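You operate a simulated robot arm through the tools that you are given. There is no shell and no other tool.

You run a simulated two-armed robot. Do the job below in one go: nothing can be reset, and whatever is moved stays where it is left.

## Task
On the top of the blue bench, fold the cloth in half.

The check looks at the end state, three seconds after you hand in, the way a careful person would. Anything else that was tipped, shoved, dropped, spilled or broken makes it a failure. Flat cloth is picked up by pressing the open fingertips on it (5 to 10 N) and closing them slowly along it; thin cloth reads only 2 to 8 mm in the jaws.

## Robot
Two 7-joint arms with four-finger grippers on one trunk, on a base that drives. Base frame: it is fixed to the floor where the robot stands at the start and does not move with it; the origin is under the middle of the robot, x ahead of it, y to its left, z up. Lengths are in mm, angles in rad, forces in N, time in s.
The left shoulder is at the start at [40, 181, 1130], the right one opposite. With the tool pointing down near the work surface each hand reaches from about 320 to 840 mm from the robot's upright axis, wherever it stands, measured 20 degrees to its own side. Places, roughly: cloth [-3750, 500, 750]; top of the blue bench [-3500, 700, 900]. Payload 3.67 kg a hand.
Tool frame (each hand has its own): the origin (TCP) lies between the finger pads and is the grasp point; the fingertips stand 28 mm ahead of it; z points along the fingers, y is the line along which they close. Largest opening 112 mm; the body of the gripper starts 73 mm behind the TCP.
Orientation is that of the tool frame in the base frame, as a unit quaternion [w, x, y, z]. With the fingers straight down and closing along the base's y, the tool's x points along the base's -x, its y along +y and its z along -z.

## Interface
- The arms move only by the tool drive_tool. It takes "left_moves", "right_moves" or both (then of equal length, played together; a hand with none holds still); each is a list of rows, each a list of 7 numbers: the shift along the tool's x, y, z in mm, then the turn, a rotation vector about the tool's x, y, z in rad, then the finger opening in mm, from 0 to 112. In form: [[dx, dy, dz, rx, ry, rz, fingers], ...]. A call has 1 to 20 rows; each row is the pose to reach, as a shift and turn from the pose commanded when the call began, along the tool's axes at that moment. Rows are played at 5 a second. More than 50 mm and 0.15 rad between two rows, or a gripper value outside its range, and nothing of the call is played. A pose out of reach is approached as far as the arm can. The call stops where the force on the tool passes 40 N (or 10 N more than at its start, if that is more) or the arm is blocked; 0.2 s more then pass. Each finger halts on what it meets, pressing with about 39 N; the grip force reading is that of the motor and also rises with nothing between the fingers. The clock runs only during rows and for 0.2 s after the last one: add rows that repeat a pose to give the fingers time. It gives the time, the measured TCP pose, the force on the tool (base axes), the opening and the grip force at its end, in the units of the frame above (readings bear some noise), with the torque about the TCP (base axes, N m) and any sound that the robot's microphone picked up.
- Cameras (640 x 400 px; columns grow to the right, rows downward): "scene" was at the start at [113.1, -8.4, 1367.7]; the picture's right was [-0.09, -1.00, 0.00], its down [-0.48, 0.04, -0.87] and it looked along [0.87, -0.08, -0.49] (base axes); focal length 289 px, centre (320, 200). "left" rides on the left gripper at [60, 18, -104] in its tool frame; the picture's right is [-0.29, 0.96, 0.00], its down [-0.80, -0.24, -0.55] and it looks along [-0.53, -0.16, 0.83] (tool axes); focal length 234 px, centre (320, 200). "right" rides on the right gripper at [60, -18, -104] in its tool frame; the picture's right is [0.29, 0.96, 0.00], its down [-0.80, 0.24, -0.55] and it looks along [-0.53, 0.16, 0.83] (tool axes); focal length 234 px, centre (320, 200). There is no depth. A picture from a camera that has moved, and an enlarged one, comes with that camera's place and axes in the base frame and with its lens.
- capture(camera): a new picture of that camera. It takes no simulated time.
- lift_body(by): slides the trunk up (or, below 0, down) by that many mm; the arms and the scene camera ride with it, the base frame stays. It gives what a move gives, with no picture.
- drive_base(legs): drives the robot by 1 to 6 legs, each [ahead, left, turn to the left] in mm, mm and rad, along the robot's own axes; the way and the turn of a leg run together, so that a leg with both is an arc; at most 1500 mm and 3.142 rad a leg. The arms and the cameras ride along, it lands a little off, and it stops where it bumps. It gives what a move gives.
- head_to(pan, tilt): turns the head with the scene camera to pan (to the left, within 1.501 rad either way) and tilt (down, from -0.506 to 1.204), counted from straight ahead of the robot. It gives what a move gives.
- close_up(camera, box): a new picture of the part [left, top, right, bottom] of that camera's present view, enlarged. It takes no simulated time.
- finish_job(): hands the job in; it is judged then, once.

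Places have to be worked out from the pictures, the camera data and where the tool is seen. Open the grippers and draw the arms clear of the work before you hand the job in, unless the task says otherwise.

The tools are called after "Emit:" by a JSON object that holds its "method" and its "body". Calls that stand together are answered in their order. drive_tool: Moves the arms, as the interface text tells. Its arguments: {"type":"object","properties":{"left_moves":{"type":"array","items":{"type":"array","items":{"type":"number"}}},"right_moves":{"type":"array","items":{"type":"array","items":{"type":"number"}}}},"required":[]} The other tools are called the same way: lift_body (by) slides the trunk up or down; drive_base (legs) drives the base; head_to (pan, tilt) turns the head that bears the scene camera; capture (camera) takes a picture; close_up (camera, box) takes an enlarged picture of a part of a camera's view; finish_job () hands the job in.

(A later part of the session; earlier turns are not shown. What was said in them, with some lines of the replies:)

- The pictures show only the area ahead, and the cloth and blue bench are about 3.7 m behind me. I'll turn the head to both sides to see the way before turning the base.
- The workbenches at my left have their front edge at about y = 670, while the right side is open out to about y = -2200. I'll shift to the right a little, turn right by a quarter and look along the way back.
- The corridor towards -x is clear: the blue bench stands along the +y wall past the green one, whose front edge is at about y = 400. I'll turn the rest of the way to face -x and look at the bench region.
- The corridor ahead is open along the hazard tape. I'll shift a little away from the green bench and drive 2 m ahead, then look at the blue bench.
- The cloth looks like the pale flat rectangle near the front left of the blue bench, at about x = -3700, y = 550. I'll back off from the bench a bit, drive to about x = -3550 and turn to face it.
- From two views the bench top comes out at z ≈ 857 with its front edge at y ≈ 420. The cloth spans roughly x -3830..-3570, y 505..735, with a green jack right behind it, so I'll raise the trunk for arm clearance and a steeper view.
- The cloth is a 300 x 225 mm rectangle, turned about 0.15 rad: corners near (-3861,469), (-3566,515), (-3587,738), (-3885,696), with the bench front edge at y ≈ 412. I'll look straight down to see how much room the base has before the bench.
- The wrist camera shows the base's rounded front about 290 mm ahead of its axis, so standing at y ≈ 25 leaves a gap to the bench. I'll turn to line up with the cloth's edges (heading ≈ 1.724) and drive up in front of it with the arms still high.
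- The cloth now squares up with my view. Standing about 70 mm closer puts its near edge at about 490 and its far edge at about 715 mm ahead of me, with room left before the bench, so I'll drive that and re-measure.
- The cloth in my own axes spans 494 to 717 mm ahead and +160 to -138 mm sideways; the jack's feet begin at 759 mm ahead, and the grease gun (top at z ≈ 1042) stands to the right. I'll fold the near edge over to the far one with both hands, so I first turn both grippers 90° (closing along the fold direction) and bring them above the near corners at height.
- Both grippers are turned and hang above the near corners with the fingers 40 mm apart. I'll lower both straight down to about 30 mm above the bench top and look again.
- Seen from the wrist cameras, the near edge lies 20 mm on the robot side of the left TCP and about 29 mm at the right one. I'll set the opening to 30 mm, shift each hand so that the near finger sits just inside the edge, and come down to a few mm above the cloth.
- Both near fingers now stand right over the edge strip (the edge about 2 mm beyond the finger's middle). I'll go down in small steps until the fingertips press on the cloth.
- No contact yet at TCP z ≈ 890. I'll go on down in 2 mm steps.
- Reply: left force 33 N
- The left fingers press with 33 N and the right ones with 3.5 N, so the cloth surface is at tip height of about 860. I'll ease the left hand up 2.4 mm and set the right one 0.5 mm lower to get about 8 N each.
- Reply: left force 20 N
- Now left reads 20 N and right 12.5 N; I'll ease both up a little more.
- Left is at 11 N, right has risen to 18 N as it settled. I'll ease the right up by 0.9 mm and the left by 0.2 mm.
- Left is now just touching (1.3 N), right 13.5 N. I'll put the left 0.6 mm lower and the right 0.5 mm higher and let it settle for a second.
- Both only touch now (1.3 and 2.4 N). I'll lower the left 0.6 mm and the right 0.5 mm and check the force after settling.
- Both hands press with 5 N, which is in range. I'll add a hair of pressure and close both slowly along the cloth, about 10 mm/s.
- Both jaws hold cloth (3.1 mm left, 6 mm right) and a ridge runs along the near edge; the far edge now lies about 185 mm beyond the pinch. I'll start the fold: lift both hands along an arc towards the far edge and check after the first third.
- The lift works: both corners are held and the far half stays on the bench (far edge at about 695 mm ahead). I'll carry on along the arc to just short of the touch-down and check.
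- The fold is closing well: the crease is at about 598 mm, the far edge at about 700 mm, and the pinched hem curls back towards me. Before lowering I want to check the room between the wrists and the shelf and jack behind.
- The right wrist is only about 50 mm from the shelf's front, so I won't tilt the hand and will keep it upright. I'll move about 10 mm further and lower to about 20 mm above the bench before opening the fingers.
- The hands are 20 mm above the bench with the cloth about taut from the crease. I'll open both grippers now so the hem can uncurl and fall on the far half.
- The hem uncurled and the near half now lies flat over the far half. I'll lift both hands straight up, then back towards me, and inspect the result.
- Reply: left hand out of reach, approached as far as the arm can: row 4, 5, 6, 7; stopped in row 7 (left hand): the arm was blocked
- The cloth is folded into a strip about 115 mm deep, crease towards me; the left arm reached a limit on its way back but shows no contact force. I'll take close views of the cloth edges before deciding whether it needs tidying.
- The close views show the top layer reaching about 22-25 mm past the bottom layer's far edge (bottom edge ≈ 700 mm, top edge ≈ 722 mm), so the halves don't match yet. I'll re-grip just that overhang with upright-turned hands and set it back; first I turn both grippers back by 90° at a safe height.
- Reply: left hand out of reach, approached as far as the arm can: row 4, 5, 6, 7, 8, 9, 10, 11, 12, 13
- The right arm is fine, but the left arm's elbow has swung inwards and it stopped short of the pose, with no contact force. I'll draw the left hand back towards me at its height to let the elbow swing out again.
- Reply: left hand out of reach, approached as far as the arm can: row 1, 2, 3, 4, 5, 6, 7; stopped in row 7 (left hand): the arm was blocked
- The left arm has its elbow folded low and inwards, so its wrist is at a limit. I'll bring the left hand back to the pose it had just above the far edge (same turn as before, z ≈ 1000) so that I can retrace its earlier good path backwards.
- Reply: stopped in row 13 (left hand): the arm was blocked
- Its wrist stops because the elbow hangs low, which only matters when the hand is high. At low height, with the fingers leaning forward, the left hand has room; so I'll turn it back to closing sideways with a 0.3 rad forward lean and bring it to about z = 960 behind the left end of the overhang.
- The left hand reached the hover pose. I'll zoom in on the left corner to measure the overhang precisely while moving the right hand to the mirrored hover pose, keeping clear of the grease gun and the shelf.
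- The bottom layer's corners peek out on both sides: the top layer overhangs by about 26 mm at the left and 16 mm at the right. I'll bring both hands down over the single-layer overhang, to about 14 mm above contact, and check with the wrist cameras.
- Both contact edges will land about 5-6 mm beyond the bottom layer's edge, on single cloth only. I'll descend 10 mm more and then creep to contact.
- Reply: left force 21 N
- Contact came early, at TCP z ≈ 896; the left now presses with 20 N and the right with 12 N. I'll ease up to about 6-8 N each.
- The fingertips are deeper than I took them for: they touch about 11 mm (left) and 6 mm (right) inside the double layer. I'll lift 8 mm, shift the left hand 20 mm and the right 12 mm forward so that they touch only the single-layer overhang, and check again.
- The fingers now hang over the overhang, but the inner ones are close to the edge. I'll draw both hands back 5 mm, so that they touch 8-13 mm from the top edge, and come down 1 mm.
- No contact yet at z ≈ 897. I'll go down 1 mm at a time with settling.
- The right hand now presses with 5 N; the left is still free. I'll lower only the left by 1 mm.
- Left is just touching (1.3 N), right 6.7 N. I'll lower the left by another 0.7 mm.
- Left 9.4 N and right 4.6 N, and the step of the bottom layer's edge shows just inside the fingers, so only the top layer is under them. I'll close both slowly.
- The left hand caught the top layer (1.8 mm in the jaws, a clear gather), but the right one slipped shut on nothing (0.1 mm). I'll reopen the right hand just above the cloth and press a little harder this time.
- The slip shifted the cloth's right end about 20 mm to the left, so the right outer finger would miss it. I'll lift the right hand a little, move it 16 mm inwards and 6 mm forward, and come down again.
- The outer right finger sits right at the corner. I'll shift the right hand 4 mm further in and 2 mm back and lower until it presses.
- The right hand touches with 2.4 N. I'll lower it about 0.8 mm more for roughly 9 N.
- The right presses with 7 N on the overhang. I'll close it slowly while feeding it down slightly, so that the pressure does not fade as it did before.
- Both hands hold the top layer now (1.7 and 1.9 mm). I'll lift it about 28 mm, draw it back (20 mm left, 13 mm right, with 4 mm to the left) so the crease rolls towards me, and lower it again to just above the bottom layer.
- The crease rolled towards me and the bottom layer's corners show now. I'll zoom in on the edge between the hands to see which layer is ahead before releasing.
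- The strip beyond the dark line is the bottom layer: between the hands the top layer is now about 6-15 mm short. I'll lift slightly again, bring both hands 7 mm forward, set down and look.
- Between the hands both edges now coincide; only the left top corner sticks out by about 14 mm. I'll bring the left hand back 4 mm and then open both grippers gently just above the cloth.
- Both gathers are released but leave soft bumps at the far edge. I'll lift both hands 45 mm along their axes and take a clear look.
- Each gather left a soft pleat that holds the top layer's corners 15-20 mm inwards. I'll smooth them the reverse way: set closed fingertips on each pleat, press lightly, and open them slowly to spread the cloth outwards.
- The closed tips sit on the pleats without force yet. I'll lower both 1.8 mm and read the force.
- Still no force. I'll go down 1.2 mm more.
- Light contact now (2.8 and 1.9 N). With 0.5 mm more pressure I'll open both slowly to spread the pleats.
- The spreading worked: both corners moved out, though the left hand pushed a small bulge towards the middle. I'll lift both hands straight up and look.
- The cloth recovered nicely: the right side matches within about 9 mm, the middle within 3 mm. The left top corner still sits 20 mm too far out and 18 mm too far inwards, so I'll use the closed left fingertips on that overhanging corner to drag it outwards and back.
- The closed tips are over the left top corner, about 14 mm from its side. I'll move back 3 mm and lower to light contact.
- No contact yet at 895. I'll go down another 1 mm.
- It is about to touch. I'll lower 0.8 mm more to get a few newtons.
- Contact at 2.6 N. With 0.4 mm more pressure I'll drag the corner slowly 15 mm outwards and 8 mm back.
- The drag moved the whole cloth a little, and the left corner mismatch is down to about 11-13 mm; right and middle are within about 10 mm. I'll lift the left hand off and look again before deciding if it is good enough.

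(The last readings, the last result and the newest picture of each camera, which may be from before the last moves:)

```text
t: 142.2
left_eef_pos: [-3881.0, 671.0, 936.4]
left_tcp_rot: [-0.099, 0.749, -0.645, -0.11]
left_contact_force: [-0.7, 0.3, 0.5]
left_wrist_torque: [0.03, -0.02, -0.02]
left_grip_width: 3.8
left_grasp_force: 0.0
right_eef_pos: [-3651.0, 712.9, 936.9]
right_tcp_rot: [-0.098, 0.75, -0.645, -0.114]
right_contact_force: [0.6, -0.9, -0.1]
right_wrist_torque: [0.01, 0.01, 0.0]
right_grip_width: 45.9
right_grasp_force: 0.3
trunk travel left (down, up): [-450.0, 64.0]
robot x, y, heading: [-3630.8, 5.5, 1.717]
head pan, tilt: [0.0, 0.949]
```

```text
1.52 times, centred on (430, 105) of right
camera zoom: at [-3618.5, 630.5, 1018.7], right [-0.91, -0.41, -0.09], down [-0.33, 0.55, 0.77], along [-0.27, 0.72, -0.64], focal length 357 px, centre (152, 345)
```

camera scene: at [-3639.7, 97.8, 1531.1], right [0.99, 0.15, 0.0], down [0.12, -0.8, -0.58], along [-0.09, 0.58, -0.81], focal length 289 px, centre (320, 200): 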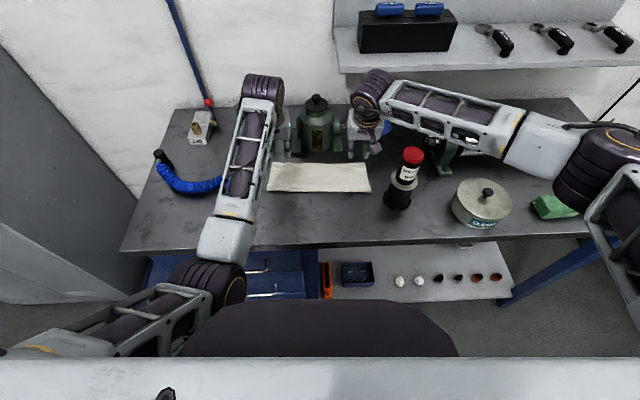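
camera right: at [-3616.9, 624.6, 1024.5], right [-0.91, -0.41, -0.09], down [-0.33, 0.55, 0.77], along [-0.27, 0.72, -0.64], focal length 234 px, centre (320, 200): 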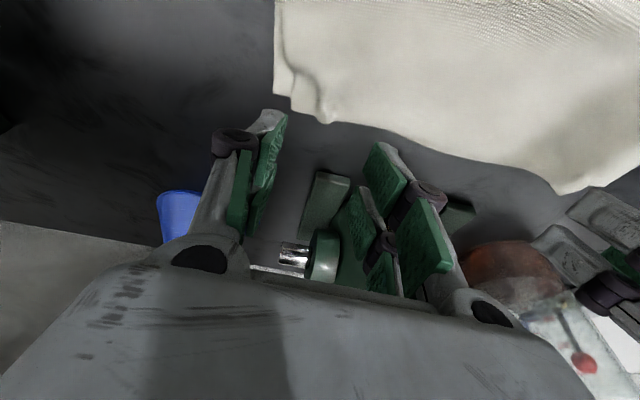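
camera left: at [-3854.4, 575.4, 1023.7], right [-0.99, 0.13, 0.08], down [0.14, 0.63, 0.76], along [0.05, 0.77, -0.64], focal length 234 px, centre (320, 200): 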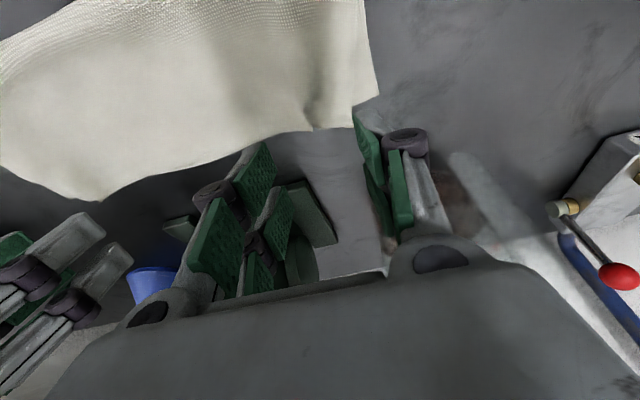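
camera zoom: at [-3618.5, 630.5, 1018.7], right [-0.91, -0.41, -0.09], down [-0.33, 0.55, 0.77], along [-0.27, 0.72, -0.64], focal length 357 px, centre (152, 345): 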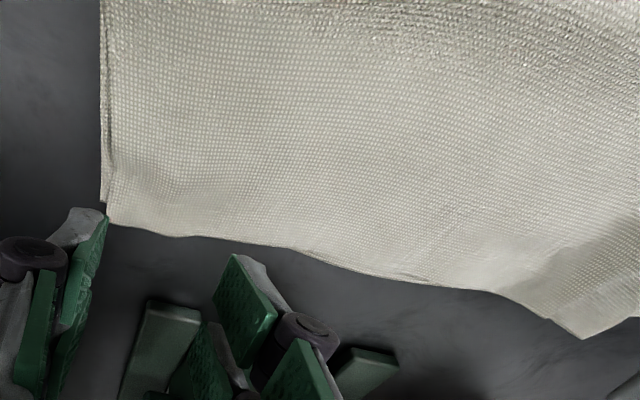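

Once released, the left top corner sprang back to about 22 mm overhang, because the whole cloth slides along. I'll pin the folded cloth near its middle with the right hand and then drag the left corner back against that; first I bring the right hand over the double layer.

Emit:
{"method": "drive_tool", "body": {"right_moves": [[7, 32, -2.2, 0, 0, 0, 46], [14.3, 64, -4.4, 0, 0, 0, 46], [19, 64, 11, 0, 0, 0, 46], [24.9, 64, 30, 0, 0, 0, 46], [26, 64, 33.5, 0, 0, 0, 46], [26, 64, 33.5, 0, 0, 0, 46]]}}

Emit:
{"method": "drive_tool", "body": {"right_moves": [[0.3, 0, 1, 0, 0, 0, 46], [0.3, 0, 1, 0, 0, 0, 46], [0.3, 0, 1, 0, 0, 0, 46]]}}

```text
t: 143.6
left_eef_pos: [-3879.8, 672.3, 936.6]
left_tcp_rot: [-0.099, 0.749, -0.645, -0.111]
left_contact_force: [0.4, 0.3, 0.7]
left_wrist_torque: [-0.04, -0.01, 0.01]
left_grip_width: 4.3
left_grasp_force: 0.1
right_eef_pos: [-3709.0, 688.6, 899.8]
right_tcp_rot: [-0.097, 0.75, -0.644, -0.115]
right_contact_force: [-0.6, 0.7, -0.3]
right_wrist_torque: [0.03, 0.0, -0.02]
right_grip_width: 46.2
right_grasp_force: 0.1
trunk travel left (down, up): [-450.0, 64.0]
robot x, y, heading: [-3630.0, 7.0, 1.723]
head pan, tilt: [0.0, 0.949]
```

```text
t: 144.4
left_eef_pos: [-3881.5, 672.3, 936.1]
left_tcp_rot: [-0.099, 0.749, -0.645, -0.11]
left_contact_force: [-0.1, 0.1, -0.4]
left_wrist_torque: [0.0, 0.01, -0.02]
left_grip_width: 3.8
left_grasp_force: 0.0
right_eef_pos: [-3709.4, 688.1, 896.8]
right_tcp_rot: [-0.097, 0.75, -0.645, -0.114]
right_contact_force: [-0.5, -0.3, -0.1]
right_wrist_torque: [0.0, -0.01, 0.04]
right_grip_width: 45.9
right_grasp_force: 0.0
trunk travel left (down, up): [-450.0, 64.0]
robot x, y, heading: [-3624.1, 6.6, 1.718]
head pan, tilt: [0.0, 0.949]
```

The right hand is at z ≈ 897 and still free. I'll go on down in 1 mm steps until it pins the cloth.

Emit:
{"method": "drive_tool", "body": {"right_moves": [[0.3, 0, 1, 0, 0, 0, 46], [0.6, 0, 2, 0, 0, 0, 46], [0.6, 0, 2, 0, 0, 0, 46], [0.6, 0, 2, 0, 0, 0, 46]]}}

Emit:
{"method": "drive_tool", "body": {"right_moves": [[0.2, 0, 0.6, 0, 0, 0, 46], [0.2, 0, 0.6, 0, 0, 0, 46], [0.2, 0, 0.6, 0, 0, 0, 46], [0.2, 0, 0.6, 0, 0, 0, 46]]}}

Emit:
{"method": "close_up", "body": {"camera": "scene", "box": [242, 130, 392, 213]}}

```text
t: 145.4
left_eef_pos: [-3881.2, 671.7, 936.5]
left_tcp_rot: [-0.1, 0.749, -0.645, -0.111]
left_contact_force: [-0.6, 0.6, -0.3]
left_wrist_torque: [-0.03, 0.01, 0.02]
left_grip_width: 3.5
left_grasp_force: 0.0
right_eef_pos: [-3710.0, 689.4, 895.3]
right_tcp_rot: [-0.098, 0.749, -0.645, -0.114]
right_contact_force: [-1.5, 0.3, 0.4]
right_wrist_torque: [0.03, -0.01, 0.0]
right_grip_width: 46.4
right_grasp_force: 0.5
trunk travel left (down, up): [-450.0, 64.0]
robot x, y, heading: [-3629.9, 8.1, 1.719]
head pan, tilt: [0.0, 0.949]
```

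```text
t: 146.4
left_eef_pos: [-3881.3, 671.4, 937.1]
left_tcp_rot: [-0.1, 0.749, -0.646, -0.111]
left_contact_force: [-0.1, -0.1, -0.3]
left_wrist_torque: [0.0, 0.0, -0.02]
left_grip_width: 4.2
left_grasp_force: 0.0
right_eef_pos: [-3710.8, 688.7, 894.3]
right_tcp_rot: [-0.098, 0.749, -0.645, -0.114]
right_contact_force: [0.3, 0.7, 6.4]
right_wrist_torque: [-0.07, 0.02, 0.0]
right_grip_width: 45.9
right_grasp_force: 0.5
trunk travel left (down, up): [-450.0, 64.0]
robot x, y, heading: [-3625.3, 4.1, 1.72]
head pan, tilt: [0.0, 0.949]
```

```text
4.27 times, centred on (317, 172) of scene
camera zoom: at [-3639.7, 97.7, 1531.1], right [0.99, 0.15, 0.0], down [0.12, -0.8, -0.58], along [-0.09, 0.58, -0.81], focal length 1231 px, centre (333, 322)
```

zoom: 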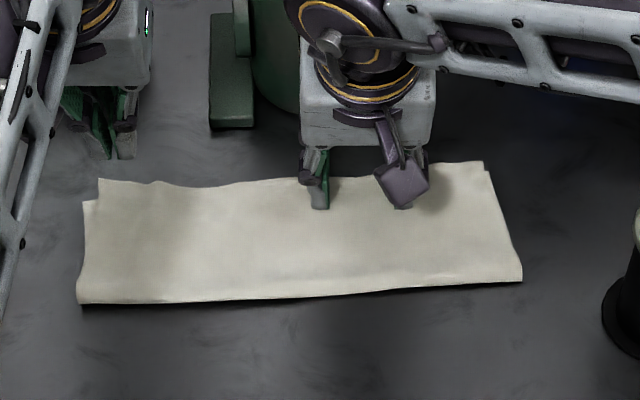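

The right hand pins the double layer with 6.4 N. Now I'll bring the closed left fingertips down over the overhanging left corner.

Emit:
{"method": "drive_tool", "body": {"left_moves": [[-8.6, 2, 2.7, 0, 0, 0, 4], [-3, 2, 21, 0, 0, 0, 4], [2.6, 2, 39, 0, 0, 0, 4], [3.8, 2, 43, 0, 0, 0, 4], [3.8, 2, 43, 0, 0, 0, 4]], "right_moves": [[0.1, 0, 0.3, 0, 0, 0, 46], [0.1, 0, 0.3, 0, 0, 0, 46], [0.1, 0, 0.3, 0, 0, 0, 46], [0.1, 0, 0.3, 0, 0, 0, 46], [0.1, 0, 0.3, 0, 0, 0, 46]]}}

Emit:
{"method": "close_up", "body": {"camera": "left", "box": [160, 20, 480, 220]}}

```text
t: 147.6
left_eef_pos: [-3883.3, 678.3, 894.1]
left_tcp_rot: [-0.099, 0.75, -0.645, -0.111]
left_contact_force: [-0.3, 0.3, 0.0]
left_wrist_torque: [0.02, 0.04, 0.01]
left_grip_width: 4.0
left_grasp_force: 0.1
right_eef_pos: [-3712.7, 688.2, 894.0]
right_tcp_rot: [-0.098, 0.75, -0.644, -0.115]
right_contact_force: [-0.3, 1.4, 10.2]
right_wrist_torque: [-0.12, -0.05, 0.01]
right_grip_width: 47.1
right_grasp_force: 0.1
trunk travel left (down, up): [-450.0, 64.0]
robot x, y, heading: [-3631.4, 5.3, 1.723]
head pan, tilt: [0.0, 0.949]
```

```text
2.00 times, centred on (320, 120) of left
camera zoom: at [-3888.5, 588.2, 977.2], right [-0.99, 0.13, 0.08], down [0.14, 0.63, 0.77], along [0.05, 0.77, -0.64], focal length 468 px, centre (320, 360)
```

zoom: 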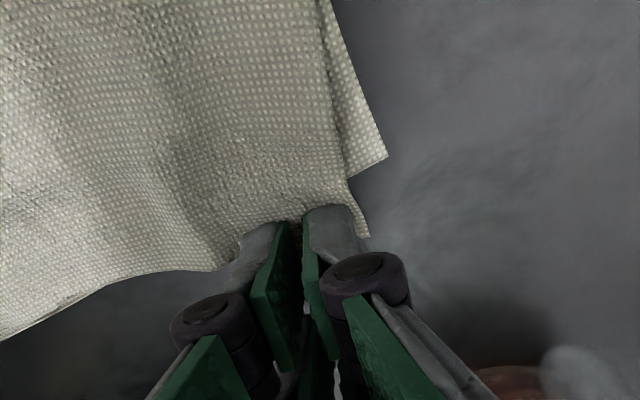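

The tips sit just above the corner. I'll lower 1.4 mm for contact and check.

Emit:
{"method": "drive_tool", "body": {"left_moves": [[0.4, 0, 1.4, 0, 0, 0, 4], [0.4, 0, 1.4, 0, 0, 0, 4], [0.4, 0, 1.4, 0, 0, 0, 4], [0.4, 0, 1.4, 0, 0, 0, 4]]}}

```text
t: 148.6
left_eef_pos: [-3882.9, 678.1, 893.3]
left_tcp_rot: [-0.099, 0.749, -0.645, -0.112]
left_contact_force: [0.4, -0.2, 3.0]
left_wrist_torque: [-0.06, 0.0, 0.03]
left_grip_width: 3.9
left_grasp_force: 0.0
right_eef_pos: [-3710.4, 688.3, 893.4]
right_tcp_rot: [-0.099, 0.749, -0.644, -0.115]
right_contact_force: [0.5, 1.8, 9.5]
right_wrist_torque: [-0.11, 0.06, -0.01]
right_grip_width: 46.9
right_grasp_force: 0.2
trunk travel left (down, up): [-450.0, 64.0]
robot x, y, heading: [-3631.3, 8.3, 1.717]
head pan, tilt: [0.0, 0.949]
```

Contact at 3 N on the left, the pin holds with 9.5 N. I'll drag the left corner back 24 mm and 12 mm outwards in small steps.

Emit:
{"method": "drive_tool", "body": {"left_moves": [[0.1, 0, 0.3, 0, 0, 0, 4], [1.9, 1, -0.3, 0, 0, 0, 4], [3.8, 2, -0.9, 0, 0, 0, 4], [5.7, 3, -1.5, 0, 0, 0, 4], [7.6, 4, -2.1, 0, 0, 0, 4], [9.6, 5, -2.8, 0, 0, 0, 4], [11.5, 6, -3.5, 0, 0, 0, 4], [13.4, 7, -4.1, 0, 0, 0, 4], [15.3, 8, -4.8, 0, 0, 0, 4], [17.2, 9, -5.5, 0, 0, 0, 4], [19.1, 10, -6.2, 0, 0, 0, 4], [21, 11, -6.9, 0, 0, 0, 4], [22.9, 12, -7.6, 0, 0, 0, 4], [22.9, 12, -7.6, 0, 0, 0, 4]]}}

Emit:
{"method": "close_up", "body": {"camera": "left", "box": [160, 20, 480, 220]}}

Emit:
{"method": "close_up", "body": {"camera": "scene", "box": [242, 130, 392, 213]}}

```text
t: 151.6
left_eef_pos: [-3894.4, 652.4, 893.2]
left_tcp_rot: [-0.099, 0.75, -0.644, -0.111]
left_contact_force: [0.8, 1.2, 1.3]
left_wrist_torque: [-0.01, 0.03, 0.05]
left_grip_width: 3.8
left_grasp_force: 0.1
right_eef_pos: [-3710.4, 687.2, 894.5]
right_tcp_rot: [-0.099, 0.749, -0.645, -0.115]
right_contact_force: [-0.1, 0.1, 9.9]
right_wrist_torque: [-0.16, 0.06, 0.04]
right_grip_width: 46.0
right_grasp_force: 0.1
trunk travel left (down, up): [-450.0, 64.0]
robot x, y, heading: [-3629.2, 7.4, 1.722]
head pan, tilt: [0.0, 0.949]
```

```text
2.00 times, centred on (320, 120) of left
camera zoom: at [-3898.5, 562.5, 976.2], right [-0.99, 0.13, 0.08], down [0.14, 0.63, 0.77], along [0.05, 0.77, -0.64], focal length 468 px, centre (320, 360)
```

zoom: 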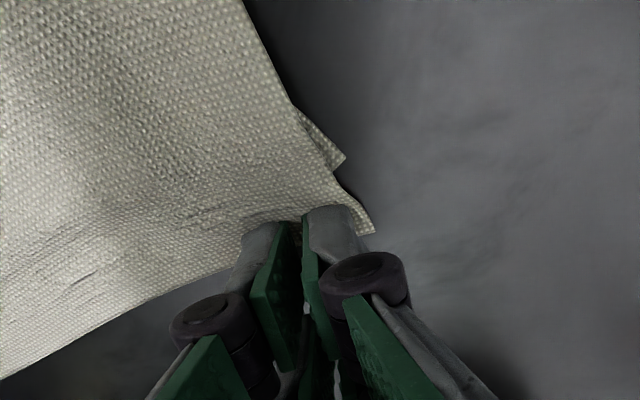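

```text
4.27 times, centred on (317, 172) of scene
camera zoom: at [-3639.6, 96.7, 1531.2], right [0.99, 0.15, 0.0], down [0.12, -0.8, -0.58], along [-0.09, 0.58, -0.81], focal length 1231 px, centre (333, 322)
```

zoom: 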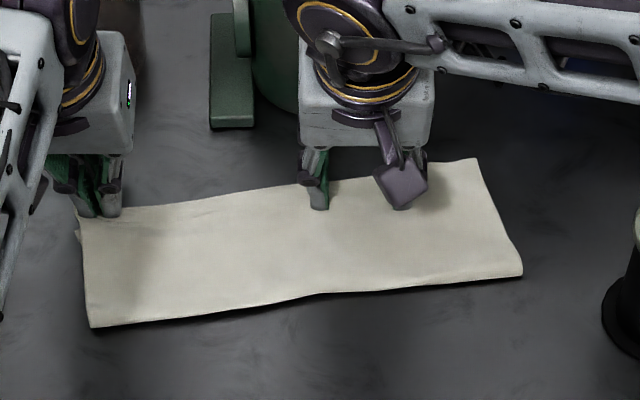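

The cloth just swung about the pin with both layers together, so dragging does not shift them against each other; pinching and lifting does. With the pin kept, I'll raise the left hand slightly, turn it to match the cloth and set it for a pinch on the left corner's overhang.

Emit:
{"method": "drive_tool", "body": {"left_moves": [[-2.4, 0, -7.6, 0, 0, 0, 10], [-2.4, -2, -7.6, 0, 0, -0.06, 20], [-2.4, -4, -7.6, 0, 0, -0.12, 30], [-2.4, -5.6, -7.6, 0, 0, -0.185, 30], [-0.6, -5.6, -1.9, 0, 0, -0.185, 30], [-0.6, -5.6, -1.9, 0, 0, -0.185, 30]]}}

Emit:
{"method": "close_up", "body": {"camera": "left", "box": [160, 20, 480, 220]}}

```text
t: 153.0
left_eef_pos: [-3886.9, 653.6, 895.2]
left_tcp_rot: [-0.11, 0.806, -0.573, -0.102]
left_contact_force: [-1.3, -1.1, 8.5]
left_wrist_torque: [-0.17, 0.13, -0.02]
left_grip_width: 30.4
left_grasp_force: 0.2
right_eef_pos: [-3710.2, 686.9, 894.1]
right_tcp_rot: [-0.098, 0.749, -0.645, -0.114]
right_contact_force: [-0.4, 0.6, 9.1]
right_wrist_torque: [-0.12, 0.0, -0.03]
right_grip_width: 46.8
right_grasp_force: 0.4
trunk travel left (down, up): [-450.0, 64.0]
robot x, y, heading: [-3623.3, 5.5, 1.722]
head pan, tilt: [0.0, 0.949]
```

```text
2.00 times, centred on (320, 120) of left
camera zoom: at [-3881.4, 563.1, 977.6], right [-1.0, -0.05, 0.03], down [-0.01, 0.63, 0.77], along [-0.05, 0.77, -0.63], focal length 468 px, centre (320, 360)
```

zoom: 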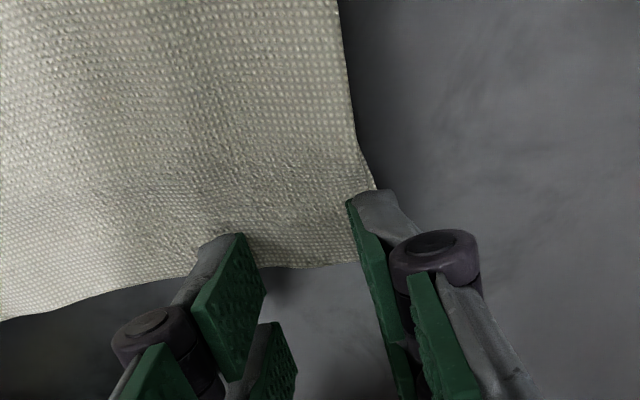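

The outer left finger sits on the bottom layer's corner rather than on the top layer. I'll lift, move 12 mm inwards and 3 mm forward, and set down again.

Emit:
{"method": "drive_tool", "body": {"left_moves": [[-1.5, 0, -4.8, 0, 0, 0, 30], [-4.4, -12, -3.9, 0, 0, 0, 30], [-3.5, -12, -1, 0, 0, 0, 30], [-3.2, -12, 0, 0, 0, 0, 30], [-3.2, -12, 0, 0, 0, 0, 30]]}}

Emit:
{"method": "close_up", "body": {"camera": "left", "box": [160, 20, 480, 220]}}

```text
t: 154.2
left_eef_pos: [-3877.0, 661.0, 897.5]
left_tcp_rot: [-0.11, 0.806, -0.573, -0.103]
left_contact_force: [0.2, 0.3, 0.5]
left_wrist_torque: [0.01, 0.01, 0.0]
left_grip_width: 30.2
left_grasp_force: 0.0
right_eef_pos: [-3710.2, 687.5, 893.6]
right_tcp_rot: [-0.098, 0.75, -0.645, -0.114]
right_contact_force: [0.0, 0.8, 9.4]
right_wrist_torque: [-0.13, 0.0, -0.02]
right_grip_width: 47.0
right_grasp_force: 0.0
trunk travel left (down, up): [-450.0, 64.0]
robot x, y, heading: [-3628.5, 7.6, 1.719]
head pan, tilt: [0.0, 0.949]
```

```text
2.00 times, centred on (320, 120) of left
camera zoom: at [-3871.3, 570.1, 979.2], right [-1.0, -0.05, 0.03], down [-0.01, 0.63, 0.77], along [-0.05, 0.77, -0.63], focal length 468 px, centre (320, 360)
```

zoom: 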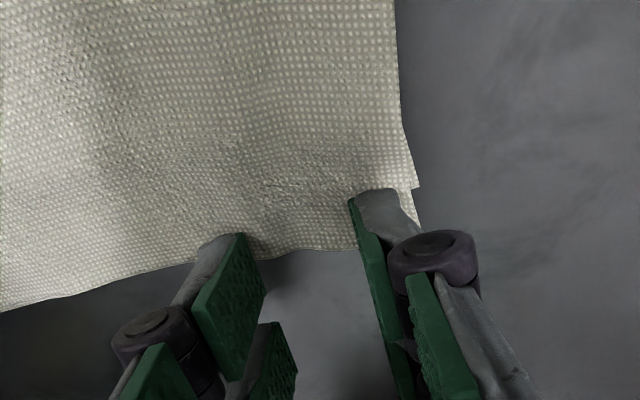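

With the hand off, the left corner now shows only about 12 mm overhang and no inset, so the pinned drag did help after all. I'll leave it: lift both hands and inspect the whole cloth.

Emit:
{"method": "drive_tool", "body": {"left_moves": [[-1.5, 0, -4.8, 0, 0, 0, 30], [-4.4, 0, -14.3, 0, 0, 0, 30], [-4.4, 0, -30, 0, 0, 0, 20], [-4.4, 0, -45, 0, 0, 0, 20], [-4.4, 0, -45, 0, 0, 0, 20]], "right_moves": [[-1.5, 0, -4.8, 0, 0, 0, 46], [-4.4, 0, -14.3, 0, 0, 0, 46], [-4.4, 0, -30, 0, 0, 0, 46], [-4.4, 0, -45, 0, 0, 0, 46], [-4.4, 0, -45, 0, 0, 0, 46]]}}

Emit:
{"method": "close_up", "body": {"camera": "scene", "box": [242, 130, 392, 213]}}

Emit:
{"method": "capture", "body": {"camera": "left"}}

Emit:
{"method": "capture", "body": {"camera": "right"}}

```text
t: 155.4
left_eef_pos: [-3876.7, 652.1, 941.3]
left_tcp_rot: [-0.109, 0.806, -0.573, -0.101]
left_contact_force: [-1.2, 0.0, -0.4]
left_wrist_torque: [-0.07, 0.0, -0.02]
left_grip_width: 19.8
left_grasp_force: 0.1
right_eef_pos: [-3708.4, 678.6, 936.8]
right_tcp_rot: [-0.098, 0.749, -0.645, -0.114]
right_contact_force: [0.6, 1.1, -0.5]
right_wrist_torque: [-0.01, 0.0, 0.02]
right_grip_width: 46.0
right_grasp_force: 0.1
trunk travel left (down, up): [-450.0, 64.0]
robot x, y, heading: [-3627.2, 7.2, 1.722]
head pan, tilt: [0.0, 0.949]
```

```text
4.27 times, centred on (317, 172) of scene
camera zoom: at [-3640.2, 98.5, 1531.0], right [0.99, 0.15, 0.0], down [0.12, -0.8, -0.58], along [-0.09, 0.58, -0.81], focal length 1231 px, centre (333, 322)
```

zoom: 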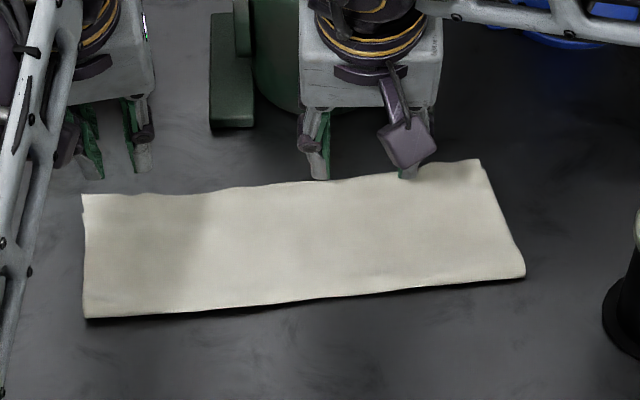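

```text
taken
camera left: at [-3870.8, 561.7, 1022.7], right [-1.0, -0.05, 0.03], down [-0.01, 0.63, 0.77], along [-0.05, 0.77, -0.63], focal length 234 px, centre (320, 200)
```

left: 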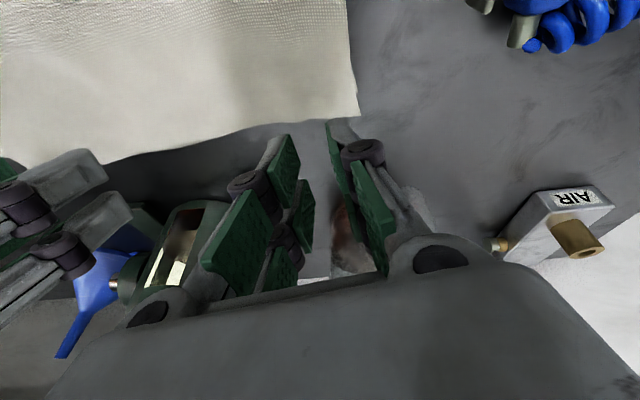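

```text
taken
camera right: at [-3676.0, 595.9, 1018.9], right [-0.91, -0.42, -0.09], down [-0.33, 0.55, 0.77], along [-0.27, 0.72, -0.64], focal length 234 px, centre (320, 200)
```

right: 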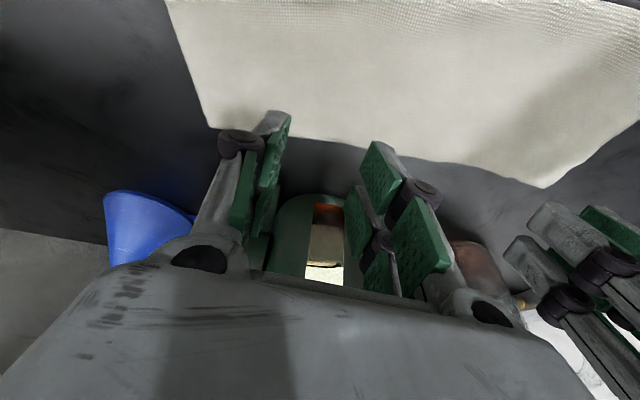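

The cloth now lies as a neat flat half-fold, with only a few mm of the bottom layer showing at the left. I'll raise both arms with the trunk and then back the base away from the bench.

Emit:
{"method": "lift_body", "body": {"by": 60}}

Emit:
{"method": "drive_base", "body": {"legs": [[-350, 0, 0]]}}

Emit:
{"method": "head_to", "body": {"pan": 0.0, "tilt": 0.7}}

Emit:
{"method": "capture", "body": {"camera": "scene"}}

Emit:
{"method": "close_up", "body": {"camera": "scene", "box": [160, 90, 480, 290]}}

```text
t: 156.4
left_eef_pos: [-3876.3, 652.9, 1000.0]
left_tcp_rot: [-0.109, 0.806, -0.573, -0.102]
left_contact_force: [-0.5, -0.3, 0.0]
left_wrist_torque: [0.02, 0.01, -0.02]
left_grip_width: 19.8
left_grasp_force: 0.0
right_eef_pos: [-3708.6, 679.8, 996.8]
right_tcp_rot: [-0.097, 0.749, -0.645, -0.114]
right_contact_force: [0.6, -0.1, 0.0]
right_wrist_torque: [-0.02, 0.0, -0.04]
right_grip_width: 45.8
right_grasp_force: 0.1
trunk travel left (down, up): [-510.0, 4.0]
robot x, y, heading: [-3626.2, 3.5, 1.721]
head pan, tilt: [0.0, 0.949]
```

```text
t: 158.8
left_eef_pos: [-3820.5, 297.6, 998.5]
left_tcp_rot: [-0.109, 0.805, -0.574, -0.1]
left_contact_force: [0.9, 0.0, 0.3]
left_wrist_torque: [-0.02, -0.01, 0.01]
left_grip_width: 20.4
left_grasp_force: 0.1
right_eef_pos: [-3652.0, 324.3, 995.9]
right_tcp_rot: [-0.098, 0.748, -0.647, -0.113]
right_contact_force: [0.4, 0.1, -0.5]
right_wrist_torque: [0.02, 0.03, -0.01]
right_grip_width: 46.1
right_grasp_force: 0.1
trunk travel left (down, up): [-510.0, 4.0]
robot x, y, heading: [-3571.7, -347.5, 1.711]
head pan, tilt: [0.0, 0.949]
```

```text
t: 159.6
left_eef_pos: [-3820.6, 297.6, 1000.2]
left_tcp_rot: [-0.109, 0.804, -0.575, -0.101]
left_contact_force: [0.2, -0.2, -0.3]
left_wrist_torque: [-0.01, 0.0, 0.03]
left_grip_width: 19.8
left_grasp_force: 0.0
right_eef_pos: [-3651.6, 321.7, 996.3]
right_tcp_rot: [-0.098, 0.748, -0.647, -0.114]
right_contact_force: [-0.5, -0.9, 0.9]
right_wrist_torque: [-0.02, -0.03, 0.0]
right_grip_width: 46.0
right_grasp_force: 0.1
trunk travel left (down, up): [-510.0, 4.0]
robot x, y, heading: [-3575.5, -351.6, 1.714]
head pan, tilt: [0.0, 0.7]
```

```text
taken
camera scene: at [-3588.2, -246.3, 1610.0], right [0.99, 0.14, 0.0], down [0.09, -0.64, -0.76], along [-0.11, 0.76, -0.64], focal length 289 px, centre (320, 200)
```

scene: 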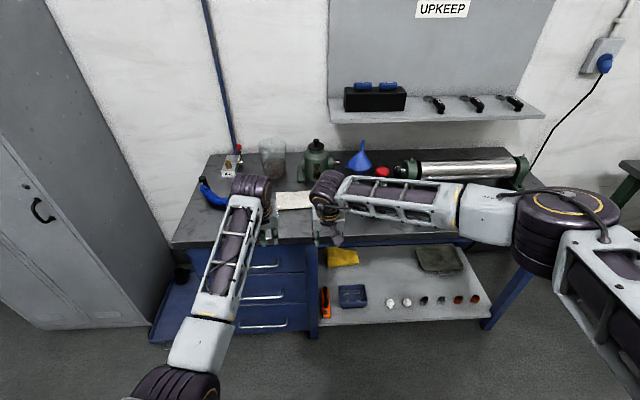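

```text
2.00 times, centred on (320, 190) of scene
camera zoom: at [-3588.2, -246.3, 1610.0], right [0.99, 0.14, 0.0], down [0.09, -0.64, -0.76], along [-0.11, 0.76, -0.64], focal length 577 px, centre (320, 220)
```

zoom: 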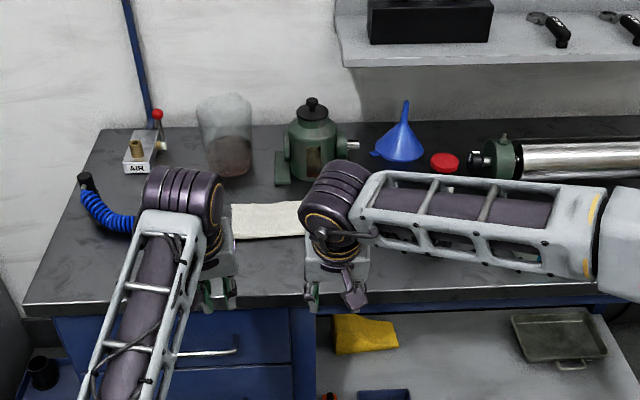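

All other objects stand as before. I'll back off another 300 mm so that the arms are clear of the bench, open both grippers, and take a last look at the cloth.

Emit:
{"method": "drive_base", "body": {"legs": [[-300, 0, 0]]}}

Emit:
{"method": "drive_tool", "body": {"left_moves": [[0, 0, 0, 0, 0, 0, 60], [0, 0, 0, 0, 0, 0, 100], [0, 0, 0, 0, 0, 0, 112], [0, 0, 0, 0, 0, 0, 112]], "right_moves": [[0, -30, 0, 0, 0, 0, 60], [0, -75, 0, 0, 0, 0, 100], [0, -120, 0, 0, 0, 0, 112], [0, -150, 0, 0, 0, 0, 112]]}}

Emit:
{"method": "head_to", "body": {"pan": 0.0, "tilt": 0.55}}

Emit:
{"method": "capture", "body": {"camera": "scene"}}

Emit:
{"method": "close_up", "body": {"camera": "scene", "box": [200, 110, 440, 260]}}

```text
t: 161.7
left_eef_pos: [-3775.6, 0.9, 999.0]
left_tcp_rot: [-0.109, 0.803, -0.577, -0.1]
left_contact_force: [0.1, 0.5, 0.2]
left_wrist_torque: [-0.04, 0.03, -0.01]
left_grip_width: 20.1
left_grasp_force: 0.1
right_eef_pos: [-3606.5, 25.6, 995.9]
right_tcp_rot: [-0.098, 0.747, -0.648, -0.113]
right_contact_force: [0.3, -0.3, -0.5]
right_wrist_torque: [-0.02, -0.01, -0.02]
right_grip_width: 46.1
right_grasp_force: 0.1
trunk travel left (down, up): [-510.0, 4.0]
robot x, y, heading: [-3533.2, -645.6, 1.711]
head pan, tilt: [0.0, 0.7]
```

```text
t: 162.7
left_eef_pos: [-3775.6, 0.4, 999.6]
left_tcp_rot: [-0.108, 0.804, -0.577, -0.101]
left_contact_force: [-0.8, -0.1, 0.4]
left_wrist_torque: [0.03, 0.0, -0.02]
left_grip_width: 112.0
left_grasp_force: 0.2
right_eef_pos: [-3453.5, 45.8, 995.8]
right_tcp_rot: [-0.097, 0.747, -0.647, -0.113]
right_contact_force: [0.0, 0.2, -0.6]
right_wrist_torque: [0.02, 0.0, 0.0]
right_grip_width: 111.9
right_grasp_force: 0.1
trunk travel left (down, up): [-510.0, 4.0]
robot x, y, heading: [-3534.1, -648.1, 1.712]
head pan, tilt: [0.0, 0.7]
```

```text
t: 163.4
left_eef_pos: [-3775.6, -0.2, 1000.5]
left_tcp_rot: [-0.11, 0.803, -0.577, -0.101]
left_contact_force: [0.3, -0.1, -0.1]
left_wrist_torque: [0.02, 0.01, 0.01]
left_grip_width: 112.0
left_grasp_force: 0.1
right_eef_pos: [-3455.2, 45.4, 997.0]
right_tcp_rot: [-0.099, 0.747, -0.648, -0.113]
right_contact_force: [0.4, -0.1, 0.5]
right_wrist_torque: [0.02, 0.02, 0.0]
right_grip_width: 111.7
right_grasp_force: 0.0
trunk travel left (down, up): [-510.0, 4.0]
robot x, y, heading: [-3532.1, -649.4, 1.711]
head pan, tilt: [0.0, 0.55]
```

```text
taken
camera scene: at [-3545.6, -539.3, 1623.1], right [0.99, 0.14, 0.0], down [0.07, -0.52, -0.85], along [-0.12, 0.84, -0.52], focal length 289 px, centre (320, 200)
```

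scene: 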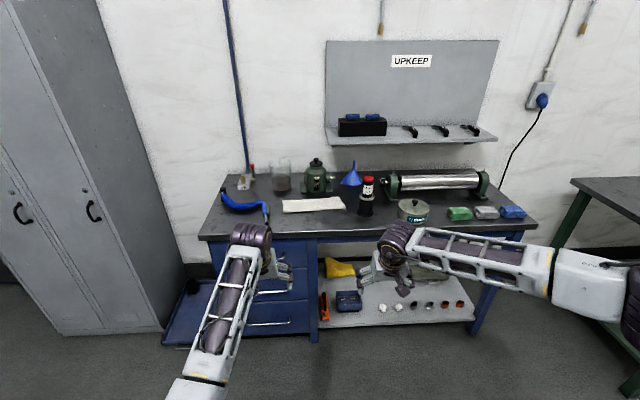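

```text
2.67 times, centred on (320, 185) of scene
camera zoom: at [-3545.6, -539.3, 1623.1], right [0.99, 0.14, 0.0], down [0.07, -0.52, -0.85], along [-0.12, 0.84, -0.52], focal length 770 px, centre (320, 240)
```

zoom: 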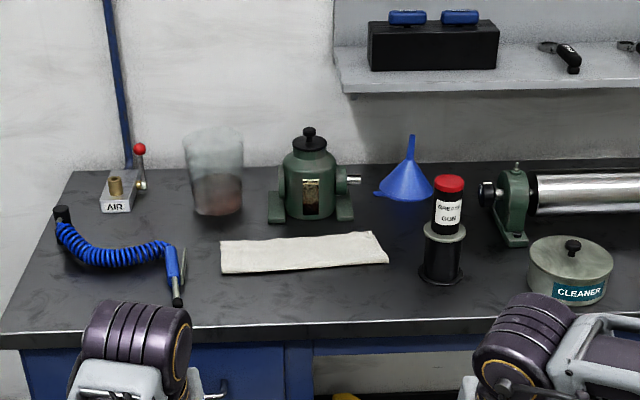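

The cloth lies flat, folded in half on the blue bench. Everything else stands undisturbed, and both grippers are open and clear of the work, so I'll hand the job in.

Emit:
{"method": "finish_job", "body": {}}

```text
The job is handed in.
```

The cloth is folded in half on top of the blue bench, and the job is handed in. The near edge was brought over to the far edge, so the crease faces the front of the bench.

- **Fit of the fold:** it lies flat, but the edges do not match perfectly. When last measured, the upper layer stuck out about 12 mm at the left far corner and about 10 mm at the right. It was within about 3 mm in the middle.
- **Position:** the cloth ended up shifted by about 15 mm and turned by roughly 0.15–0.2 rad from where it first lay. This happened while I was correcting the overlap.
- **Surroundings:** the jack, beaker, funnel, grease gun, cleaner tin and air hose all stood as before in the last picture. The robot has backed off, with both grippers open and the arms clear of the bench.
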